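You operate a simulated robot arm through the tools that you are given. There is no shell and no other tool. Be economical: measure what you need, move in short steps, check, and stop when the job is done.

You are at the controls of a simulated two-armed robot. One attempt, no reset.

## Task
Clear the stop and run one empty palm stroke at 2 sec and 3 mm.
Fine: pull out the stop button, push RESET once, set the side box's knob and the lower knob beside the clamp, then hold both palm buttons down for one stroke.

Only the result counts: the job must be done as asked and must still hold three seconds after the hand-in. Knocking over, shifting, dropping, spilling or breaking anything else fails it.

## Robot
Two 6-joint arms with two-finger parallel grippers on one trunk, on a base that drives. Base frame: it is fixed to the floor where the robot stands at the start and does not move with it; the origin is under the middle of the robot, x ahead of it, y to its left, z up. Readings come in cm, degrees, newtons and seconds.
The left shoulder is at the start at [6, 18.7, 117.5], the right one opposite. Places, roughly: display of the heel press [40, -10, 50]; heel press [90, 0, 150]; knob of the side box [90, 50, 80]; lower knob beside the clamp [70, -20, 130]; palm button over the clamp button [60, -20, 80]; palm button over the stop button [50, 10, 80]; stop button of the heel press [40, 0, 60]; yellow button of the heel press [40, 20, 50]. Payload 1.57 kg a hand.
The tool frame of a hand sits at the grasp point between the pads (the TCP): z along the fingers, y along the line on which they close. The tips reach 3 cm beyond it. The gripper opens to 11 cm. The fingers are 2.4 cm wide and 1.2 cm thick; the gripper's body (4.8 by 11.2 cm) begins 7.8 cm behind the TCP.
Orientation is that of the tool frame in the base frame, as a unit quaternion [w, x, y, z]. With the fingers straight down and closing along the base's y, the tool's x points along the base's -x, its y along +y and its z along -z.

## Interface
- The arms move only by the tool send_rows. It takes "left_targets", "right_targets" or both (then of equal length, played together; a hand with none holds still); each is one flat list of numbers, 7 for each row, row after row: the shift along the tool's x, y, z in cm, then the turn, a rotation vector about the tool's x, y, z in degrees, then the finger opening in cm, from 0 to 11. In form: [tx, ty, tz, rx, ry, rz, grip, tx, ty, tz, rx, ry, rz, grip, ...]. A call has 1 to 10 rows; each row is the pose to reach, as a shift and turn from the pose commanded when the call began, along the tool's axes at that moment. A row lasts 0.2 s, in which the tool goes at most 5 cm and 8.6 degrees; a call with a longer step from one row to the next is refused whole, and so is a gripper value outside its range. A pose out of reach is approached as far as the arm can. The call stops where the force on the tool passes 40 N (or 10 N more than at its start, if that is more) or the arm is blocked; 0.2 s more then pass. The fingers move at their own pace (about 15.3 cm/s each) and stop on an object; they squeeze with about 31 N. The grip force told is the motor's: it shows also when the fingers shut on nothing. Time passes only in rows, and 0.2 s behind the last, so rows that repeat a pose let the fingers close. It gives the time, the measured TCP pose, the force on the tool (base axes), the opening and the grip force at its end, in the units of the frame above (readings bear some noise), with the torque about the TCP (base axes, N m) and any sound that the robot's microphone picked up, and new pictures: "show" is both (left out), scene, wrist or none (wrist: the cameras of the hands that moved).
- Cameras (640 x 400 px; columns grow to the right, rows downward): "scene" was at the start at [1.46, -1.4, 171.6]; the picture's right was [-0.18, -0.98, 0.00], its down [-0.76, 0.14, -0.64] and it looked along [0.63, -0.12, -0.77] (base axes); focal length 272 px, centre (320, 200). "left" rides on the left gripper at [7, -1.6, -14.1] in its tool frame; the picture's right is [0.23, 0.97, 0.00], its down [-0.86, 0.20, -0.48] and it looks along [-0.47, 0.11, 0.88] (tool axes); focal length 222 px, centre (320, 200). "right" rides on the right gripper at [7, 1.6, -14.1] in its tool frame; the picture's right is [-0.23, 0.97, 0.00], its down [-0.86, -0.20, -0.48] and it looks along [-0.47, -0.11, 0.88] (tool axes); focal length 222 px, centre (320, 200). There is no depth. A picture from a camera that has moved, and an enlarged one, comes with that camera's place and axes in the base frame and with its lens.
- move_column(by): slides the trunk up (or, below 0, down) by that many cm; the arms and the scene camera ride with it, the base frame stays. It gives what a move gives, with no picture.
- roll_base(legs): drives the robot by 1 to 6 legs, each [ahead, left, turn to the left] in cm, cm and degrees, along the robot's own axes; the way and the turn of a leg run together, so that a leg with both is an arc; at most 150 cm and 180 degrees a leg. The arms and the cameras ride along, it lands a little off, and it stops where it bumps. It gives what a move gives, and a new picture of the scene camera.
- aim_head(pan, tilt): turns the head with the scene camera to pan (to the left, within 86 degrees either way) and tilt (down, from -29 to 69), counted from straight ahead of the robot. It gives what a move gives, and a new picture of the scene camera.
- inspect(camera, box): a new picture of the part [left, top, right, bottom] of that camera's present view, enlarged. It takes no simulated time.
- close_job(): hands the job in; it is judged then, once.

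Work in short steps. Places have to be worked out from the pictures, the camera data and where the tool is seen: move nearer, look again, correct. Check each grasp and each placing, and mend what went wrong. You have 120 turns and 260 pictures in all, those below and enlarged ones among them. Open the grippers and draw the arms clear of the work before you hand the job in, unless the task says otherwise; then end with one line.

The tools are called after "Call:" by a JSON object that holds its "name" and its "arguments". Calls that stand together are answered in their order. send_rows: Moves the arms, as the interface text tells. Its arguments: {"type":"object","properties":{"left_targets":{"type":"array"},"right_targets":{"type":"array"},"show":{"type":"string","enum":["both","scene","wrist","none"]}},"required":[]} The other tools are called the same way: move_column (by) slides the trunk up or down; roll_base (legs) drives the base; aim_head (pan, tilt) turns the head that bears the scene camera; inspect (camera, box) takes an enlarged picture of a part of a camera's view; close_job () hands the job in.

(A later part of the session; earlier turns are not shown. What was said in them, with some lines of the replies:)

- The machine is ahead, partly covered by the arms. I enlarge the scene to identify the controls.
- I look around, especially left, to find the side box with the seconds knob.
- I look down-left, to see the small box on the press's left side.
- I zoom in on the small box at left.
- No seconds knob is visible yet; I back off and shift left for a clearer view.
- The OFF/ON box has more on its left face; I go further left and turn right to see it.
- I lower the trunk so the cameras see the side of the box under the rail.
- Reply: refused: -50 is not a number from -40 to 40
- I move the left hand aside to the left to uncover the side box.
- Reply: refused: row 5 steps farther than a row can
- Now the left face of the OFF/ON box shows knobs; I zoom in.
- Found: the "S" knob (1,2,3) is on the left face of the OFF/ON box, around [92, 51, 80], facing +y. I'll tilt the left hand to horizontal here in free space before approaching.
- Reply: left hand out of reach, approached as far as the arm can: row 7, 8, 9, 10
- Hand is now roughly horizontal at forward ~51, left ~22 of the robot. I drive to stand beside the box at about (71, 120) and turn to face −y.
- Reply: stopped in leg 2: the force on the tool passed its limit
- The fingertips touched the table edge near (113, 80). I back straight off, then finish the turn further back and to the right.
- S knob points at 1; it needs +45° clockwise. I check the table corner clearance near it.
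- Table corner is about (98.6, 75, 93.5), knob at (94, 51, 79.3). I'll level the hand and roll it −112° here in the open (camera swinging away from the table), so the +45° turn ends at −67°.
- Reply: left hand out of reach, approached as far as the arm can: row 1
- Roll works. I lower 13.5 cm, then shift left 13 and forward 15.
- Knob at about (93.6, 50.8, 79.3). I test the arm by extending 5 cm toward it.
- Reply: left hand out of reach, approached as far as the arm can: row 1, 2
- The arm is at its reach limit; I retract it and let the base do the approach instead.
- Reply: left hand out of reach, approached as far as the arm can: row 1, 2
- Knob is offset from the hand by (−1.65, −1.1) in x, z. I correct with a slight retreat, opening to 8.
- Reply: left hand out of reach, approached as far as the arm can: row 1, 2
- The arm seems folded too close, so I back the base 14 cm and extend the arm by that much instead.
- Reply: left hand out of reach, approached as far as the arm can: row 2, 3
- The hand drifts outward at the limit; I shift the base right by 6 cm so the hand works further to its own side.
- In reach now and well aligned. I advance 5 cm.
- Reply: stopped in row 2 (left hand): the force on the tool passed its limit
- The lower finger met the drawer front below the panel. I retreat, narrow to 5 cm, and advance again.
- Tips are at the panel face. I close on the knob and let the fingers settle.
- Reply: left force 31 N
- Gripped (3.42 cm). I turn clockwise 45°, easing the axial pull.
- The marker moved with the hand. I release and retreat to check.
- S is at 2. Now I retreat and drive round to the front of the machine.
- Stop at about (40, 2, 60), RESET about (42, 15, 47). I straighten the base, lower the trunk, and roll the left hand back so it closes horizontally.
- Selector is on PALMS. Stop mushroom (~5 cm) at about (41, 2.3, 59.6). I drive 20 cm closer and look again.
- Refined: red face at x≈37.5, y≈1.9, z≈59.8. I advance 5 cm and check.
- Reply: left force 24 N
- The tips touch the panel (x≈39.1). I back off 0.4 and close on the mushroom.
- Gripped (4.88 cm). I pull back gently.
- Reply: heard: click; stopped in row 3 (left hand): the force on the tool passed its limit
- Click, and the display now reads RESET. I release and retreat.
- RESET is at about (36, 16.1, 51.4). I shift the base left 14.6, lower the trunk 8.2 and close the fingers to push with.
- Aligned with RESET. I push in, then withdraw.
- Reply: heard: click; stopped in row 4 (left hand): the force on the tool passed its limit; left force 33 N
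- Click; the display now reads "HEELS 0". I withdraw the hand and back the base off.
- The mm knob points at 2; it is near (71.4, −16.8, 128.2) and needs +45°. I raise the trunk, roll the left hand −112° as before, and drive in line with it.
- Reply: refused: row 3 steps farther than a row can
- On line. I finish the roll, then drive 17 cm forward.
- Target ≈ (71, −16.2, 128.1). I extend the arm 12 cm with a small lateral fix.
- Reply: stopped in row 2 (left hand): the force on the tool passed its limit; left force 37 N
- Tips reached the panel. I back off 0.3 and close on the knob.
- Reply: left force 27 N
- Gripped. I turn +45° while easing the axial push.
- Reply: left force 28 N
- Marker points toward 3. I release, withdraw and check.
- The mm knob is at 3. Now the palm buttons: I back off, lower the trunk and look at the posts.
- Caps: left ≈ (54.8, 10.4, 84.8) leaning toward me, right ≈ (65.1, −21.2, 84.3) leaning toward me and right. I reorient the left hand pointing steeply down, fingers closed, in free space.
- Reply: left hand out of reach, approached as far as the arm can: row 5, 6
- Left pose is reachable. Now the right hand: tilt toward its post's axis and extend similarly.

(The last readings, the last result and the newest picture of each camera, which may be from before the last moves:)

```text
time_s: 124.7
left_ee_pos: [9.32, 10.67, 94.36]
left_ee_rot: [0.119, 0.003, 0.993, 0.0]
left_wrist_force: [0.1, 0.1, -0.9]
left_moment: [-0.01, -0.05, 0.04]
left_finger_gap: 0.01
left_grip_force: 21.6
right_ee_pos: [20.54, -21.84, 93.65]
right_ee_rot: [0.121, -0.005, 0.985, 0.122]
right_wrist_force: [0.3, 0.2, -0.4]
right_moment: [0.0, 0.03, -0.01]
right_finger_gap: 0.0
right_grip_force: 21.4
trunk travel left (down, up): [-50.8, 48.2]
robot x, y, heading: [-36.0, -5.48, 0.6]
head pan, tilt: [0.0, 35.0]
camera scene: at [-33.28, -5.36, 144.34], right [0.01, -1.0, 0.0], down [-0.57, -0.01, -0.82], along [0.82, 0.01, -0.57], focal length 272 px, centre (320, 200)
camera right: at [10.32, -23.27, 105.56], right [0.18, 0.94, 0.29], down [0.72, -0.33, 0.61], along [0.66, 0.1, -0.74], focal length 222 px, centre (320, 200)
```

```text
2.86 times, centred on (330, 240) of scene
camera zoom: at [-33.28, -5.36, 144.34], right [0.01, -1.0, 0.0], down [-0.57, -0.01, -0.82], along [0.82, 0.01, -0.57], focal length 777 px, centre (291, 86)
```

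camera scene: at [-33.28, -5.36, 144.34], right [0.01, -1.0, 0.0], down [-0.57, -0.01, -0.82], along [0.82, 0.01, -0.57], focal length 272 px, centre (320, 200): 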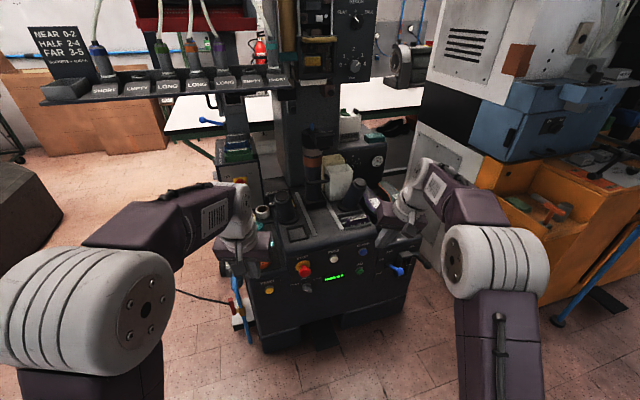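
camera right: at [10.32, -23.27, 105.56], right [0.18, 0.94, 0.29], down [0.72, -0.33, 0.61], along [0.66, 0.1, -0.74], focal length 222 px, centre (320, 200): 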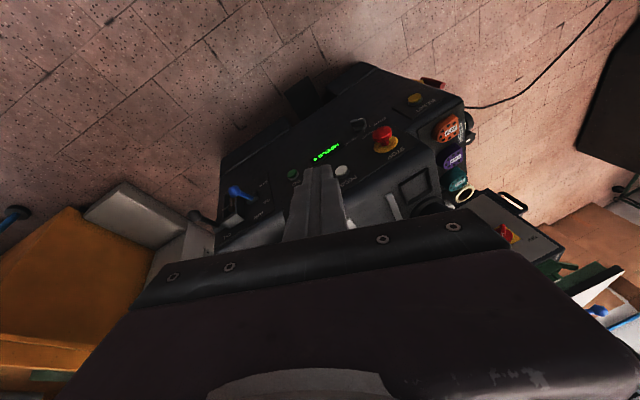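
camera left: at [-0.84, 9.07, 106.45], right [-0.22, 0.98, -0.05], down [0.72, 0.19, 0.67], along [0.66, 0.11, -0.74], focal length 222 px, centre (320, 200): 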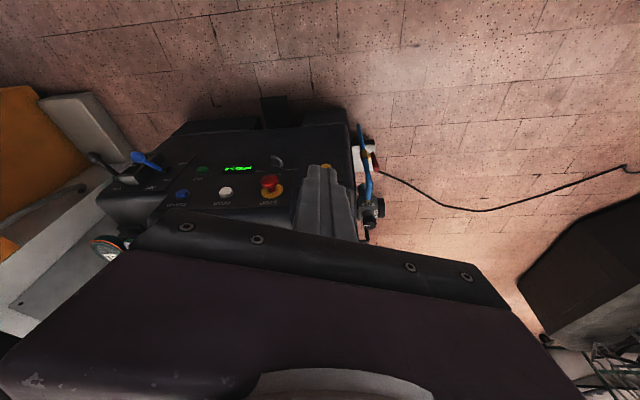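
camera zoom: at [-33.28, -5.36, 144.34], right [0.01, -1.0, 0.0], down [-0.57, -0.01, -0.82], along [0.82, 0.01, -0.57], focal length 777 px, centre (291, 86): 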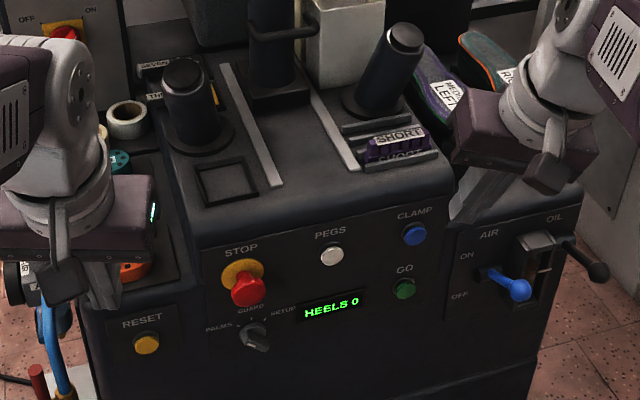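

Display shows HEELS 0. I raise 4 cm for clearance and drive 32 cm forward, then look.

Call:
{"name": "move_column", "arguments": {"by": 4}}

Call:
{"name": "roll_base", "arguments": {"legs": [[32, 0, 0]]}}

Call:
{"name": "inspect", "arguments": {"camera": "left", "box": [0, 0, 640, 400]}}

Call:
{"name": "inspect", "arguments": {"camera": "right", "box": [0, 0, 640, 400]}}

```text
time_s: 125.5
left_ee_pos: [9.43, 10.6, 98.3]
left_ee_rot: [0.12, 0.003, 0.993, 0.0]
left_wrist_force: [0.0, 0.5, -0.4]
left_moment: [0.04, -0.03, 0.01]
left_finger_gap: 0.01
left_grip_force: 21.3
right_ee_pos: [20.58, -21.76, 97.59]
right_ee_rot: [0.121, -0.004, 0.985, 0.121]
right_wrist_force: [-0.1, 0.1, -0.2]
right_moment: [0.02, -0.01, 0.0]
right_finger_gap: 0.0
right_grip_force: 21.7
trunk travel left (down, up): [-54.8, 44.2]
robot x, y, heading: [-36.23, -5.61, 0.6]
head pan, tilt: [0.0, 35.0]
```

```text
time_s: 127.6
left_ee_pos: [40.88, 11.31, 98.2]
left_ee_rot: [0.121, 0.001, 0.993, 0.001]
left_wrist_force: [-0.6, 0.0, 0.3]
left_moment: [-0.03, 0.0, -0.01]
left_finger_gap: 0.0
left_grip_force: 21.4
right_ee_pos: [52.09, -21.08, 97.55]
right_ee_rot: [0.12, -0.007, 0.985, 0.121]
right_wrist_force: [-1.4, -0.5, 0.8]
right_moment: [-0.02, 0.0, 0.01]
right_finger_gap: 0.0
right_grip_force: 21.3
trunk travel left (down, up): [-54.8, 44.2]
robot x, y, heading: [-4.62, -4.73, 1.1]
head pan, tilt: [0.0, 35.0]
camera scene: at [-1.83, -4.88, 148.34], right [0.02, -1.0, 0.0], down [-0.57, -0.01, -0.82], along [0.82, 0.01, -0.57], focal length 272 px, centre (320, 200)
```

scene: 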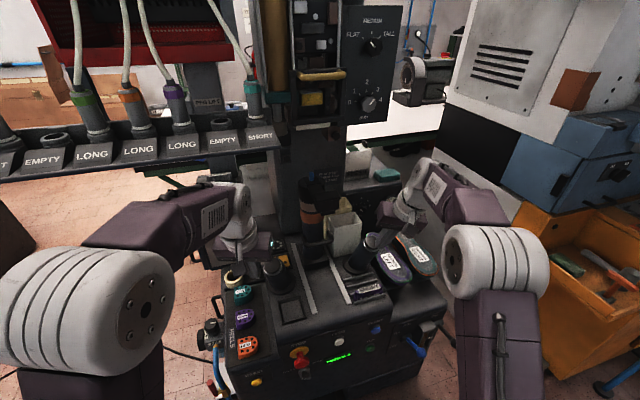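

```text
1.00 times, centred on (320, 200) of left (not enlarged: the box is as wide or as high as the picture)
camera zoom: at [30.66, 9.75, 110.43], right [-0.22, 0.97, -0.05], down [0.72, 0.2, 0.67], along [0.66, 0.11, -0.74], focal length 222 px, centre (320, 200)
```

zoom: 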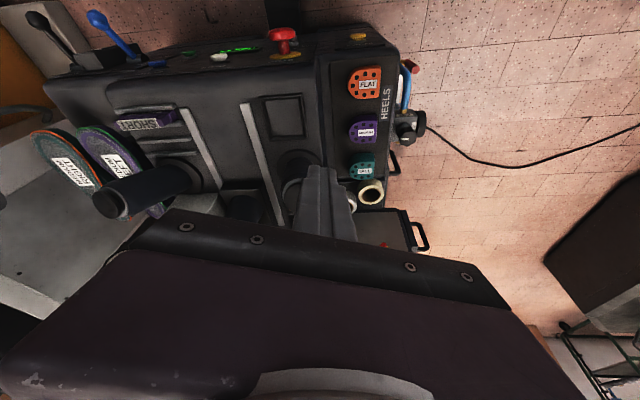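

```text
1.00 times, centred on (320, 200) of right (not enlarged: the box is as wide or as high as the picture)
camera zoom: at [41.85, -22.57, 109.65], right [0.18, 0.94, 0.29], down [0.73, -0.32, 0.61], along [0.66, 0.1, -0.74], focal length 222 px, centre (320, 200)
```

zoom: 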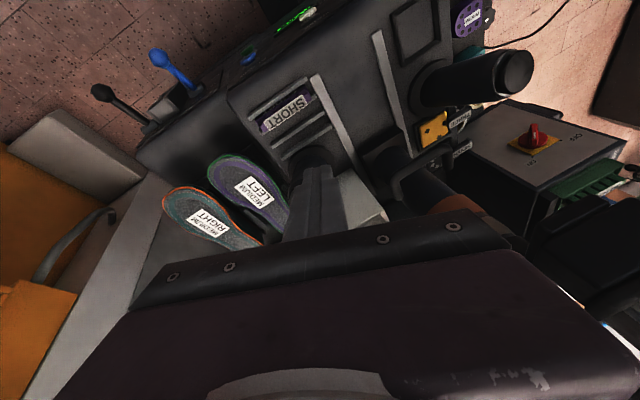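

Both wrist views agree: left cap ≈ (54.3, 10.4, 84.6), right cap ≈ (64.9, −21.2, 84.3). I drive 5 cm more, straightening the heading.

Call:
{"name": "roll_base", "arguments": {"legs": [[5, 0, -1.1]]}}

```text
time_s: 128.5
left_ee_pos: [46.07, 10.38, 98.42]
left_ee_rot: [0.12, 0.01, 0.993, 0.0]
left_wrist_force: [1.3, -0.2, 0.4]
left_moment: [-0.03, 0.04, -0.01]
left_finger_gap: 0.01
left_grip_force: 21.8
right_ee_pos: [56.7, -22.15, 97.62]
right_ee_rot: [0.121, 0.003, 0.985, 0.12]
right_wrist_force: [0.7, -0.2, -0.2]
right_moment: [-0.01, 0.06, -0.01]
right_finger_gap: 0.02
right_grip_force: 21.3
trunk travel left (down, up): [-54.8, 44.2]
robot x, y, heading: [0.15, -4.57, -0.2]
head pan, tilt: [0.0, 35.0]
camera scene: at [3.14, -4.89, 148.34], right [0.0, -1.0, 0.0], down [-0.57, 0.0, -0.82], along [0.82, 0.0, -0.57], focal length 272 px, centre (320, 200)
```

scene: 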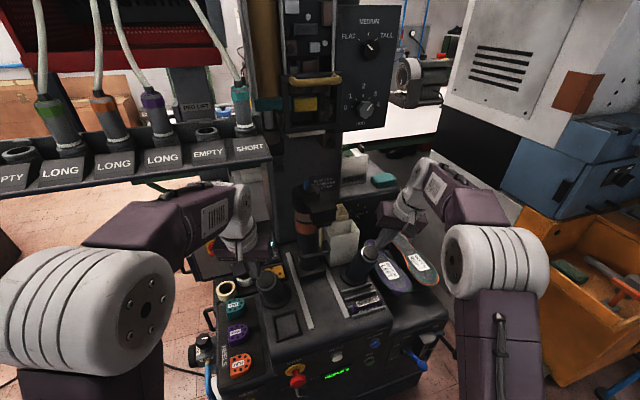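

Now both arms together: over the caps, then down to a 4 cm hover along each post axis.

Call:
{"name": "send_rows", "arguments": {"left_targets": [-3.15, 0, 0.8, 0, 0, 0, 0, -6.3, 0, 1.55, 0, 0, 0, 0, -5.5, 0, 5, 0, 0, 0, 0, -4.64, 0, 8.34, 0, 0, 0, 0], "right_targets": [-3.2, -0.44, 0.7, 0, 0, 0, 0, -6.37, -0.88, 1.39, 0, 0, 0, 0, -5.6, -1.7, 4.5, 0, 0, 0, 0, -4.78, -2.47, 7.69, 0, 0, 0, 0], "show": "both"}}

Call:
{"name": "inspect", "arguments": {"camera": "scene", "box": [200, 200, 440, 400]}}

```text
time_s: 129.5
left_ee_pos: [52.85, 10.26, 91.61]
left_ee_rot: [0.121, 0.011, 0.993, -0.001]
left_wrist_force: [-0.1, -0.3, -0.3]
left_moment: [0.01, 0.03, 0.04]
left_finger_gap: 0.0
left_grip_force: 21.0
right_ee_pos: [63.42, -22.59, 90.42]
right_ee_rot: [0.122, 0.002, 0.985, 0.12]
right_wrist_force: [-0.5, -1.0, 0.6]
right_moment: [0.0, 0.04, 0.01]
right_finger_gap: 0.01
right_grip_force: 21.0
right hand out of reach, approached as far as the arm can: row 2
trunk travel left (down, up): [-54.8, 44.2]
robot x, y, heading: [0.37, -4.64, -0.2]
head pan, tilt: [0.0, 35.0]
camera scene: at [3.29, -4.92, 148.34], right [0.0, -1.0, 0.0], down [-0.57, 0.0, -0.82], along [0.82, 0.0, -0.57], focal length 272 px, centre (320, 200)
camera right: at [53.04, -24.08, 102.59], right [0.2, 0.94, 0.29], down [0.72, -0.34, 0.61], along [0.67, 0.09, -0.74], focal length 222 px, centre (320, 200)
camera left: at [42.55, 8.9, 103.67], right [-0.2, 0.98, -0.05], down [0.72, 0.18, 0.67], along [0.66, 0.1, -0.74], focal length 222 px, centre (320, 200)
```

scene: 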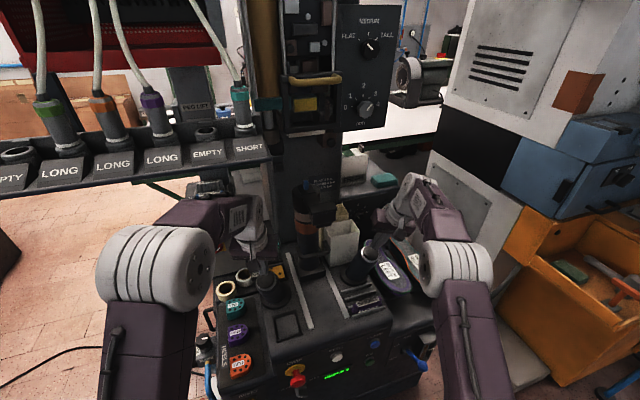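
right: 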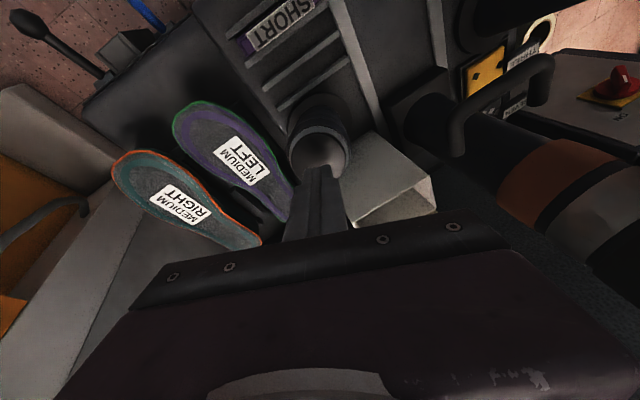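
left: 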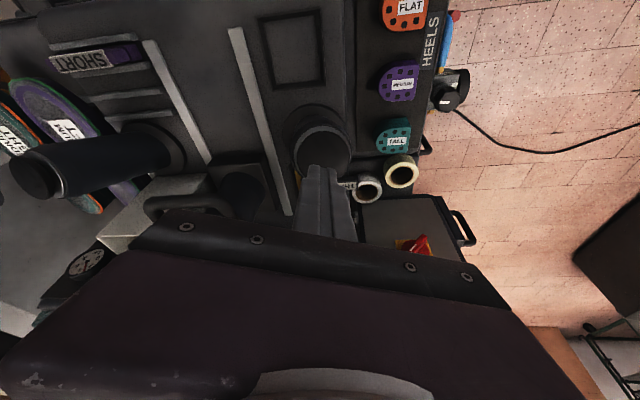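

```text
2.00 times, centred on (320, 300) of scene
camera zoom: at [3.29, -4.92, 148.34], right [0.0, -1.0, 0.0], down [-0.57, 0.0, -0.82], along [0.82, 0.0, -0.57], focal length 544 px, centre (320, 0)
```

zoom: 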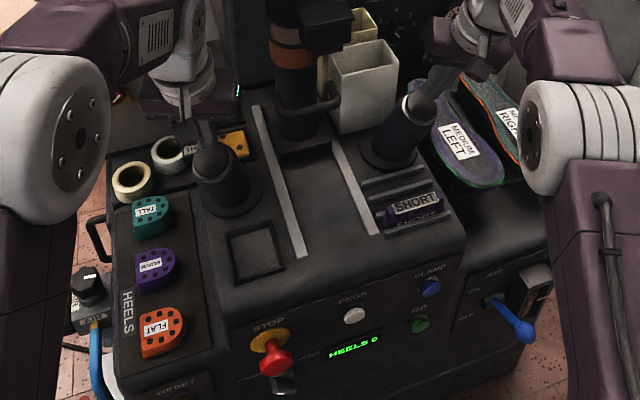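

Aligned within ~0.6 cm. I bring both tips to about 1 cm above the caps, with a 0.5 cm shift toward me.

Call:
{"name": "send_rows", "arguments": {"left_targets": [0.5, 0, 1.6, 0, 0, 0, 0, 0.6, 0, 3.2, 0, 0, 0, 0], "right_targets": [0.5, 0, 1.2, 0, 0, 0, 0, 0.5, 0, 2.4, 0, 0, 0, 0], "show": "wrist"}}

Call:
{"name": "inspect", "arguments": {"camera": "scene", "box": [240, 220, 400, 320]}}

```text
time_s: 130.1
left_ee_pos: [52.97, 10.32, 88.32]
left_ee_rot: [0.12, 0.01, 0.993, 0.0]
left_wrist_force: [0.2, 0.6, 0.7]
left_moment: [0.0, -0.04, 0.01]
left_finger_gap: 0.02
left_grip_force: 21.4
right_ee_pos: [63.35, -22.02, 88.35]
right_ee_rot: [0.121, 0.003, 0.985, 0.12]
right_wrist_force: [0.8, 0.4, -0.3]
right_moment: [0.0, 0.04, 0.0]
right_finger_gap: 0.0
right_grip_force: 21.2
trunk travel left (down, up): [-54.8, 44.2]
robot x, y, heading: [0.7, -4.87, -0.1]
head pan, tilt: [0.0, 35.0]
camera right: at [53.04, -23.51, 100.46], right [0.2, 0.94, 0.29], down [0.72, -0.34, 0.61], along [0.67, 0.09, -0.74], focal length 222 px, centre (320, 200)
camera left: at [42.73, 8.97, 100.36], right [-0.2, 0.98, -0.05], down [0.72, 0.18, 0.67], along [0.66, 0.1, -0.74], focal length 222 px, centre (320, 200)
```

right: 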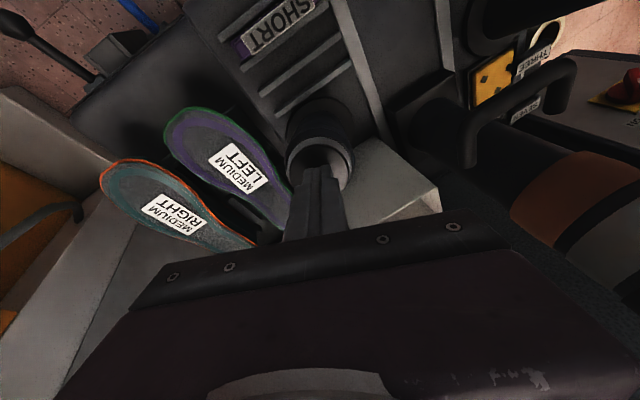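
left: 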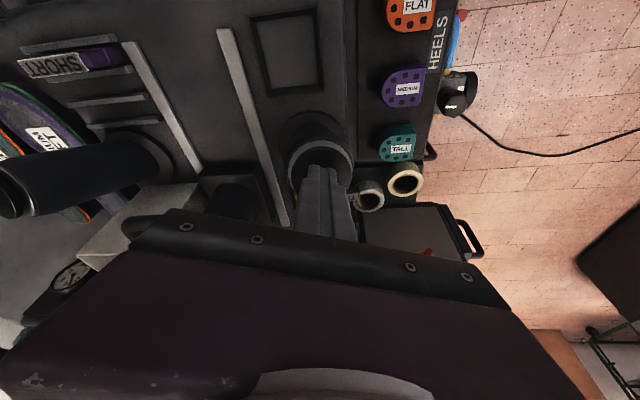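

```text
4.00 times, centred on (320, 270) of scene
camera zoom: at [3.19, -4.92, 148.34], right [0.0, -1.0, 0.0], down [-0.57, 0.0, -0.82], along [0.82, 0.0, -0.57], focal length 1087 px, centre (320, -80)
```

zoom: 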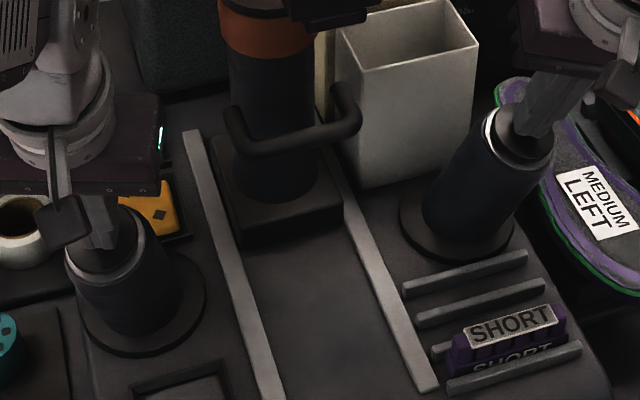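

Both tips are just above the caps. I press both down together in small steps.

Call:
{"name": "send_rows", "arguments": {"left_targets": [0, 0, 0.6, 0, 0, 0, 0, 0, 0, 1.1, 0, 0, 0, 0, 0, 0, 1.6, 0, 0, 0, 0, 0, 0, 2.0, 0, 0, 0, 0], "right_targets": [0, 0, 0.6, 0, 0, 0, 0, 0, 0, 1.1, 0, 0, 0, 0, 0, 0, 1.6, 0, 0, 0, 0, 0, 0, 2.0, 0, 0, 0, 0], "show": "scene"}}

```text
time_s: 131.1
left_ee_pos: [53.07, 10.47, 87.16]
left_ee_rot: [0.131, 0.009, 0.991, 0.0]
left_wrist_force: [-16.4, -1.3, 28.5]
left_moment: [-0.15, -0.1, -0.11]
left_finger_gap: 0.0
left_grip_force: 21.0
right_ee_pos: [63.56, -21.75, 87.59]
right_ee_rot: [0.129, 0.003, 0.984, 0.121]
right_wrist_force: [-1.9, -2.7, 7.3]
right_moment: [-0.05, 0.03, 0.12]
right_finger_gap: 0.0
right_grip_force: 21.6
trunk travel left (down, up): [-54.8, 44.2]
robot x, y, heading: [0.42, -4.91, 0.1]
head pan, tilt: [0.0, 35.0]
heard: click, click
stopped in row 4 (left hand): the force on the tool passed its limit (the readings are from after the stop); the commanded pose is now the measured one
camera scene: at [2.21, -5.01, 148.36], right [0.0, -1.0, 0.0], down [-0.57, 0.0, -0.82], along [0.82, 0.0, -0.57], focal length 272 px, centre (320, 200)
```

scene: 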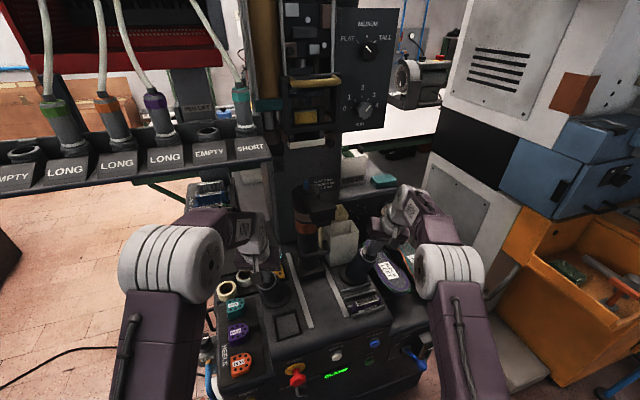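

Both clicked and the display changed. I hold, nudging the right hand a bit further down.

Call:
{"name": "send_rows", "arguments": {"left_targets": [0, 0, 0, 0, 0, 0, 0, 0, 0, 0, 0, 0, 0, 0, 0, 0, 0, 0, 0, 0, 0, 0, 0, 0, 0, 0, 0, 0, 0, 0, 0, 0, 0, 0, 0], "right_targets": [0, 0, 0.2, 0, 0, 0, 0, 0, 0, 0.3, 0, 0, 0, 0, 0, 0, 0.3, 0, 0, 0, 0, 0, 0, 0.3, 0, 0, 0, 0, 0, 0, 0.3, 0, 0, 0, 0], "show": "scene"}}

Call:
{"name": "inspect", "arguments": {"camera": "scene", "box": [260, 330, 400, 400]}}

```text
time_s: 132.3
left_ee_pos: [53.1, 10.33, 87.37]
left_ee_rot: [0.132, 0.01, 0.991, 0.0]
left_wrist_force: [-6.0, -2.4, 32.4]
left_moment: [-0.16, -0.52, -0.08]
left_finger_gap: 0.03
left_grip_force: 21.1
right_ee_pos: [63.44, -21.8, 87.21]
right_ee_rot: [0.13, 0.002, 0.984, 0.121]
right_wrist_force: [1.7, -1.2, 22.7]
right_moment: [0.13, 0.03, 0.0]
right_finger_gap: 0.02
right_grip_force: 21.7
trunk travel left (down, up): [-54.8, 44.2]
robot x, y, heading: [0.4, -4.8, -0.2]
head pan, tilt: [0.0, 35.0]
camera scene: at [2.12, -5.02, 148.38], right [0.0, -1.0, 0.0], down [-0.57, 0.0, -0.82], along [0.82, 0.0, -0.57], focal length 272 px, centre (320, 200)
```

scene: 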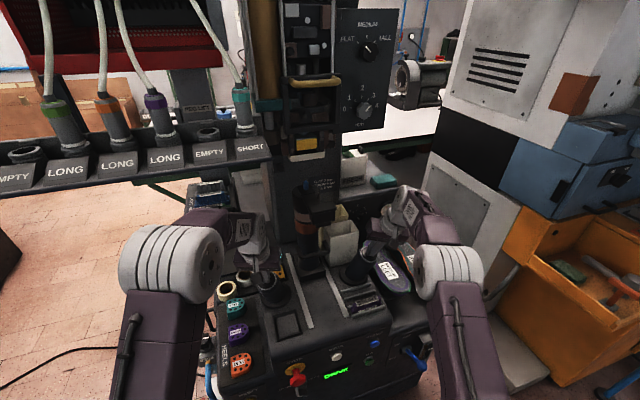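

```text
4.57 times, centred on (330, 365) of scene
camera zoom: at [2.12, -5.02, 148.38], right [0.0, -1.0, 0.0], down [-0.57, 0.0, -0.82], along [0.82, 0.0, -0.57], focal length 1242 px, centre (274, -554)
```

zoom: 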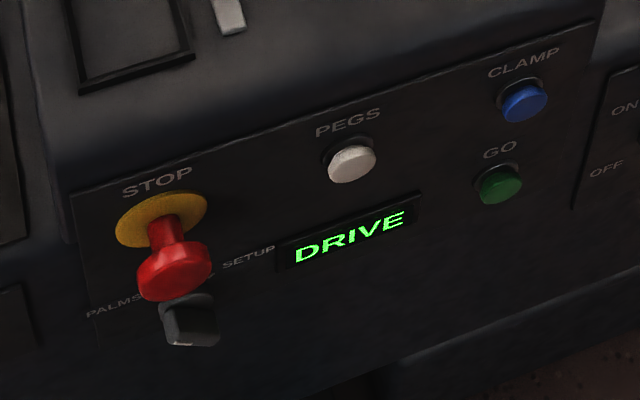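

"DRIVE" is running and the head is lower. I keep holding.

Call:
{"name": "send_rows", "arguments": {"left_targets": [0, 0, 0, 0, 0, 0, 0, 0, 0, 0, 0, 0, 0, 0, 0, 0, 0, 0, 0, 0, 0, 0, 0, 0, 0, 0, 0, 0, 0, 0, 0, 0, 0, 0, 0], "right_targets": [0, 0, 0, 0, 0, 0, 0, 0, 0, 0, 0, 0, 0, 0, 0, 0, 0, 0, 0, 0, 0, 0, 0, 0, 0, 0, 0, 0, 0, 0, 0, 0, 0, 0, 0], "show": "none"}}

Call:
{"name": "inspect", "arguments": {"camera": "scene", "box": [260, 330, 400, 400]}}

```text
time_s: 133.5
left_ee_pos: [53.1, 10.4, 87.24]
left_ee_rot: [0.131, 0.01, 0.991, -0.001]
left_wrist_force: [-2.2, -0.7, 34.8]
left_moment: [-0.19, -0.6, -0.05]
left_finger_gap: 0.02
left_grip_force: 20.8
right_ee_pos: [63.37, -21.88, 87.17]
right_ee_rot: [0.129, 0.002, 0.984, 0.121]
right_wrist_force: [1.5, -3.2, 24.0]
right_moment: [0.11, 0.06, -0.01]
right_finger_gap: 0.02
right_grip_force: 21.4
trunk travel left (down, up): [-54.8, 44.2]
robot x, y, heading: [0.38, -5.01, -0.2]
head pan, tilt: [0.0, 35.0]
```

```text
4.57 times, centred on (330, 365) of scene
camera zoom: at [2.12, -5.02, 148.37], right [0.0, -1.0, 0.0], down [-0.57, 0.0, -0.82], along [0.82, 0.0, -0.57], focal length 1242 px, centre (274, -554)
```

zoom: 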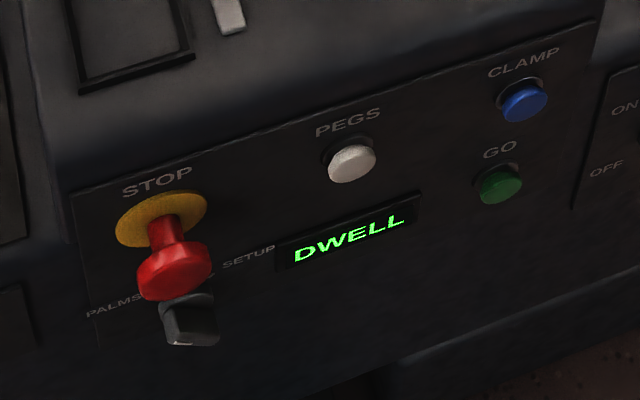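

DWELL: I keep holding through the 2 s.

Call:
{"name": "send_rows", "arguments": {"left_targets": [0, 0, 0, 0, 0, 0, 0, 0, 0, 0, 0, 0, 0, 0, 0, 0, 0, 0, 0, 0, 0, 0, 0, 0, 0, 0, 0, 0, 0, 0, 0, 0, 0, 0, 0, 0, 0, 0, 0, 0, 0, 0], "right_targets": [0, 0, 0, 0, 0, 0, 0, 0, 0, 0, 0, 0, 0, 0, 0, 0, 0, 0, 0, 0, 0, 0, 0, 0, 0, 0, 0, 0, 0, 0, 0, 0, 0, 0, 0, 0, 0, 0, 0, 0, 0, 0], "show": "none"}}

Call:
{"name": "inspect", "arguments": {"camera": "scene", "box": [260, 330, 400, 400]}}

```text
time_s: 134.9
left_ee_pos: [53.01, 10.33, 87.24]
left_ee_rot: [0.131, 0.01, 0.991, 0.001]
left_wrist_force: [-3.0, 1.0, 33.8]
left_moment: [-0.13, -0.57, -0.01]
left_finger_gap: 0.01
left_grip_force: 21.0
right_ee_pos: [63.32, -21.82, 87.36]
right_ee_rot: [0.129, 0.002, 0.984, 0.12]
right_wrist_force: [0.0, -4.3, 23.9]
right_moment: [0.04, 0.07, 0.01]
right_finger_gap: 0.0
right_grip_force: 20.8
trunk travel left (down, up): [-54.8, 44.2]
robot x, y, heading: [0.15, -5.12, -0.5]
head pan, tilt: [0.0, 35.0]
```

```text
4.57 times, centred on (330, 365) of scene
camera zoom: at [2.1, -5.02, 148.37], right [0.0, -1.0, 0.0], down [-0.57, 0.0, -0.82], along [0.82, 0.0, -0.57], focal length 1242 px, centre (274, -554)
```

zoom: 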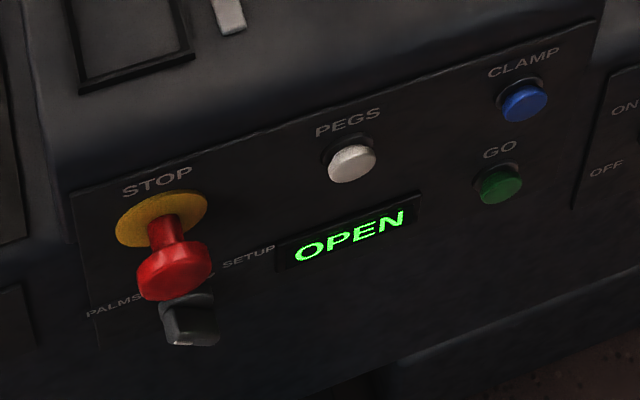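

OPEN phase; I hold a little longer until it finishes.

Call:
{"name": "send_rows", "arguments": {"left_targets": [0, 0, 0, 0, 0, 0, 0, 0, 0, 0, 0, 0, 0, 0, 0, 0, 0, 0, 0, 0, 0], "right_targets": [0, 0, 0, 0, 0, 0, 0, 0, 0, 0, 0, 0, 0, 0, 0, 0, 0, 0, 0, 0, 0], "show": "none"}}

Call:
{"name": "inspect", "arguments": {"camera": "scene", "box": [260, 330, 400, 400]}}

```text
time_s: 135.7
left_ee_pos: [53.15, 10.31, 87.36]
left_ee_rot: [0.132, 0.01, 0.991, 0.0]
left_wrist_force: [-3.3, 1.8, 33.5]
left_moment: [-0.05, -0.55, 0.0]
left_finger_gap: 0.01
left_grip_force: 21.8
right_ee_pos: [63.33, -21.9, 87.18]
right_ee_rot: [0.128, 0.002, 0.984, 0.121]
right_wrist_force: [-0.9, -5.9, 22.6]
right_moment: [0.0, 0.06, 0.0]
right_finger_gap: 0.03
right_grip_force: 20.7
trunk travel left (down, up): [-54.8, 44.2]
robot x, y, heading: [0.51, -4.52, -0.1]
head pan, tilt: [0.0, 35.0]
```

```text
4.57 times, centred on (330, 365) of scene
camera zoom: at [2.09, -5.02, 148.37], right [0.0, -1.0, 0.0], down [-0.57, 0.0, -0.82], along [0.82, 0.0, -0.57], focal length 1242 px, centre (274, -554)
```

zoom: 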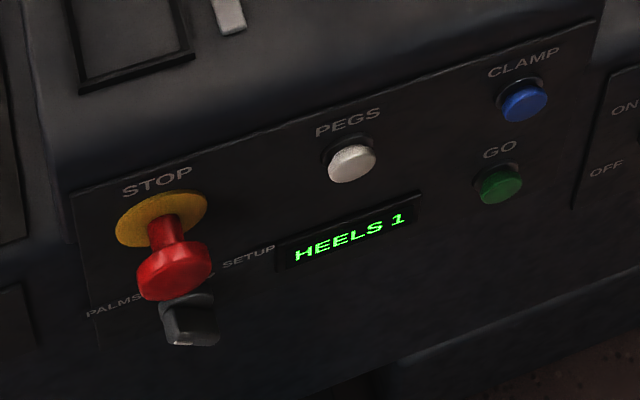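

HEELS 1: the stroke is complete. I lift both hands off along the tool axes together.

Call:
{"name": "send_rows", "arguments": {"left_targets": [0, 0, -3, 0, 0, 0, 0, 0, 0, -6, 0, 0, 0, 0, 0, 0, -9, 0, 0, 0, 0], "right_targets": [0, 0, -3, 0, 0, 0, 0, 0, 0, -6, 0, 0, 0, 0, 0, 0, -9, 0, 0, 0, 0], "show": "none"}}

Call:
{"name": "roll_base", "arguments": {"legs": [[-45, 0, 0]]}}

Call:
{"name": "send_rows", "arguments": {"left_targets": [0, 0, 0, 0, 0, 0, 8, 0, 0, 0, 0, 0, 0, 8], "right_targets": [0, 0, 0, 0, 0, 0, 8, 0, 0, 0, 0, 0, 0, 8], "show": "scene"}}

Call:
{"name": "inspect", "arguments": {"camera": "scene", "box": [220, 170, 400, 300]}}

Call:
{"name": "inspect", "arguments": {"camera": "scene", "box": [280, 0, 400, 100]}}

```text
time_s: 136.5
left_ee_pos: [50.97, 10.34, 95.37]
left_ee_rot: [0.127, 0.009, 0.992, 0.0]
left_wrist_force: [-0.7, -0.2, 1.0]
left_moment: [0.03, 0.02, 0.02]
left_finger_gap: 0.0
left_grip_force: 21.1
right_ee_pos: [61.54, -23.75, 95.04]
right_ee_rot: [0.124, 0.002, 0.985, 0.12]
right_wrist_force: [0.5, 0.6, -0.4]
right_moment: [0.01, -0.02, -0.02]
right_finger_gap: 0.0
right_grip_force: 20.8
trunk travel left (down, up): [-54.8, 44.2]
robot x, y, heading: [0.28, -4.9, -0.3]
head pan, tilt: [0.0, 35.0]
```

```text
time_s: 139.2
left_ee_pos: [5.64, 10.54, 95.47]
left_ee_rot: [0.127, 0.01, 0.992, 0.0]
left_wrist_force: [-0.1, 0.2, 0.4]
left_moment: [0.03, 0.01, 0.04]
left_finger_gap: 0.0
left_grip_force: 21.1
right_ee_pos: [16.13, -23.65, 95.21]
right_ee_rot: [0.125, 0.002, 0.985, 0.121]
right_wrist_force: [0.0, 0.2, -0.5]
right_moment: [0.03, -0.06, -0.04]
right_finger_gap: 0.0
right_grip_force: 20.9
trunk travel left (down, up): [-54.8, 44.2]
robot x, y, heading: [-44.94, -4.36, -0.4]
head pan, tilt: [0.0, 35.0]
camera scene: at [-42.32, -4.75, 148.34], right [0.0, -1.0, 0.0], down [-0.57, 0.0, -0.82], along [0.82, 0.0, -0.57], focal length 272 px, centre (320, 200)
```

scene: 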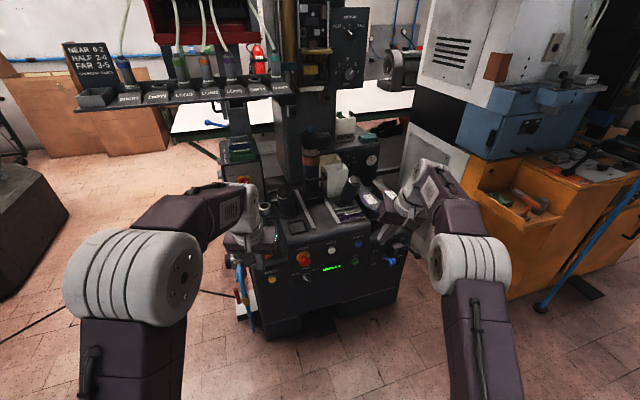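

```text
time_s: 139.8
left_ee_pos: [5.67, 10.43, 95.38]
left_ee_rot: [0.127, 0.011, 0.992, -0.001]
left_wrist_force: [0.2, 0.0, 0.1]
left_moment: [0.0, 0.0, -0.01]
left_finger_gap: 7.99
left_grip_force: 0.0
right_ee_pos: [16.25, -23.55, 95.25]
right_ee_rot: [0.125, 0.003, 0.985, 0.121]
right_wrist_force: [0.3, 0.4, 0.0]
right_moment: [-0.04, 0.0, -0.01]
right_finger_gap: 8.01
right_grip_force: 0.1
trunk travel left (down, up): [-54.8, 44.2]
robot x, y, heading: [-45.24, -4.9, -0.2]
head pan, tilt: [0.0, 35.0]
camera scene: at [-42.32, -4.75, 148.34], right [0.0, -1.0, 0.0], down [-0.57, 0.0, -0.82], along [0.82, 0.0, -0.57], focal length 272 px, centre (320, 200)
```

scene: 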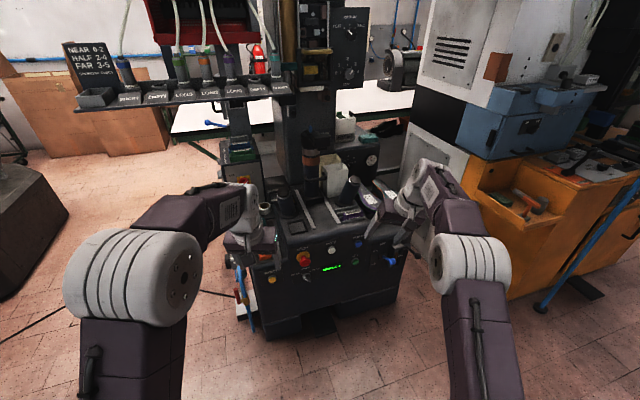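

```text
3.08 times, centred on (310, 235) of scene
camera zoom: at [-42.32, -4.75, 148.34], right [0.0, -1.0, 0.0], down [-0.57, 0.0, -0.82], along [0.82, 0.0, -0.57], focal length 836 px, centre (351, 92)
```

zoom: 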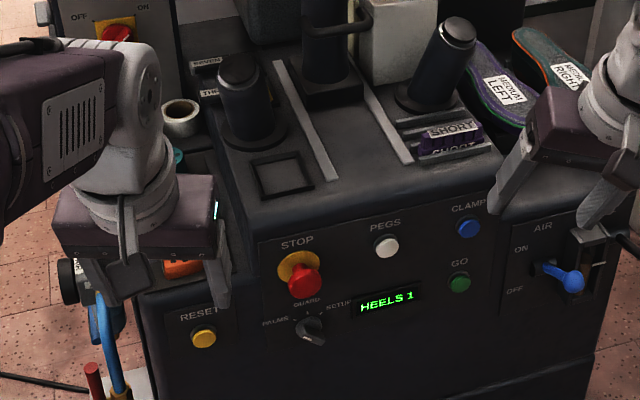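

```text
4.00 times, centred on (340, 50) of scene
camera zoom: at [-42.32, -4.75, 148.34], right [0.0, -1.0, 0.0], down [-0.57, 0.0, -0.82], along [0.82, 0.0, -0.57], focal length 1087 px, centre (240, 800)
```

zoom: 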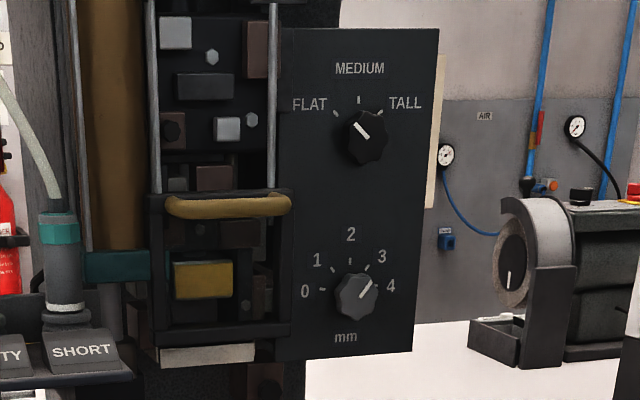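

The display reads HEELS 1, the stop is out, mm is at 3 and S is at 2. Both hands are open and clear, so I hand in.

Call:
{"name": "close_job", "arguments": {}}

```text
The job is handed in.
```

The stop is cleared and RESET was pushed once. With the side box knob at 2 s and the lower clamp knob at 3 mm, one empty palm stroke ran through, and the display went from HEELS 0 to HEELS 1. Early on, a drive stopped when the left fingertips touched the edge of the table beside the machine. I backed off and saw no sign that it moved.
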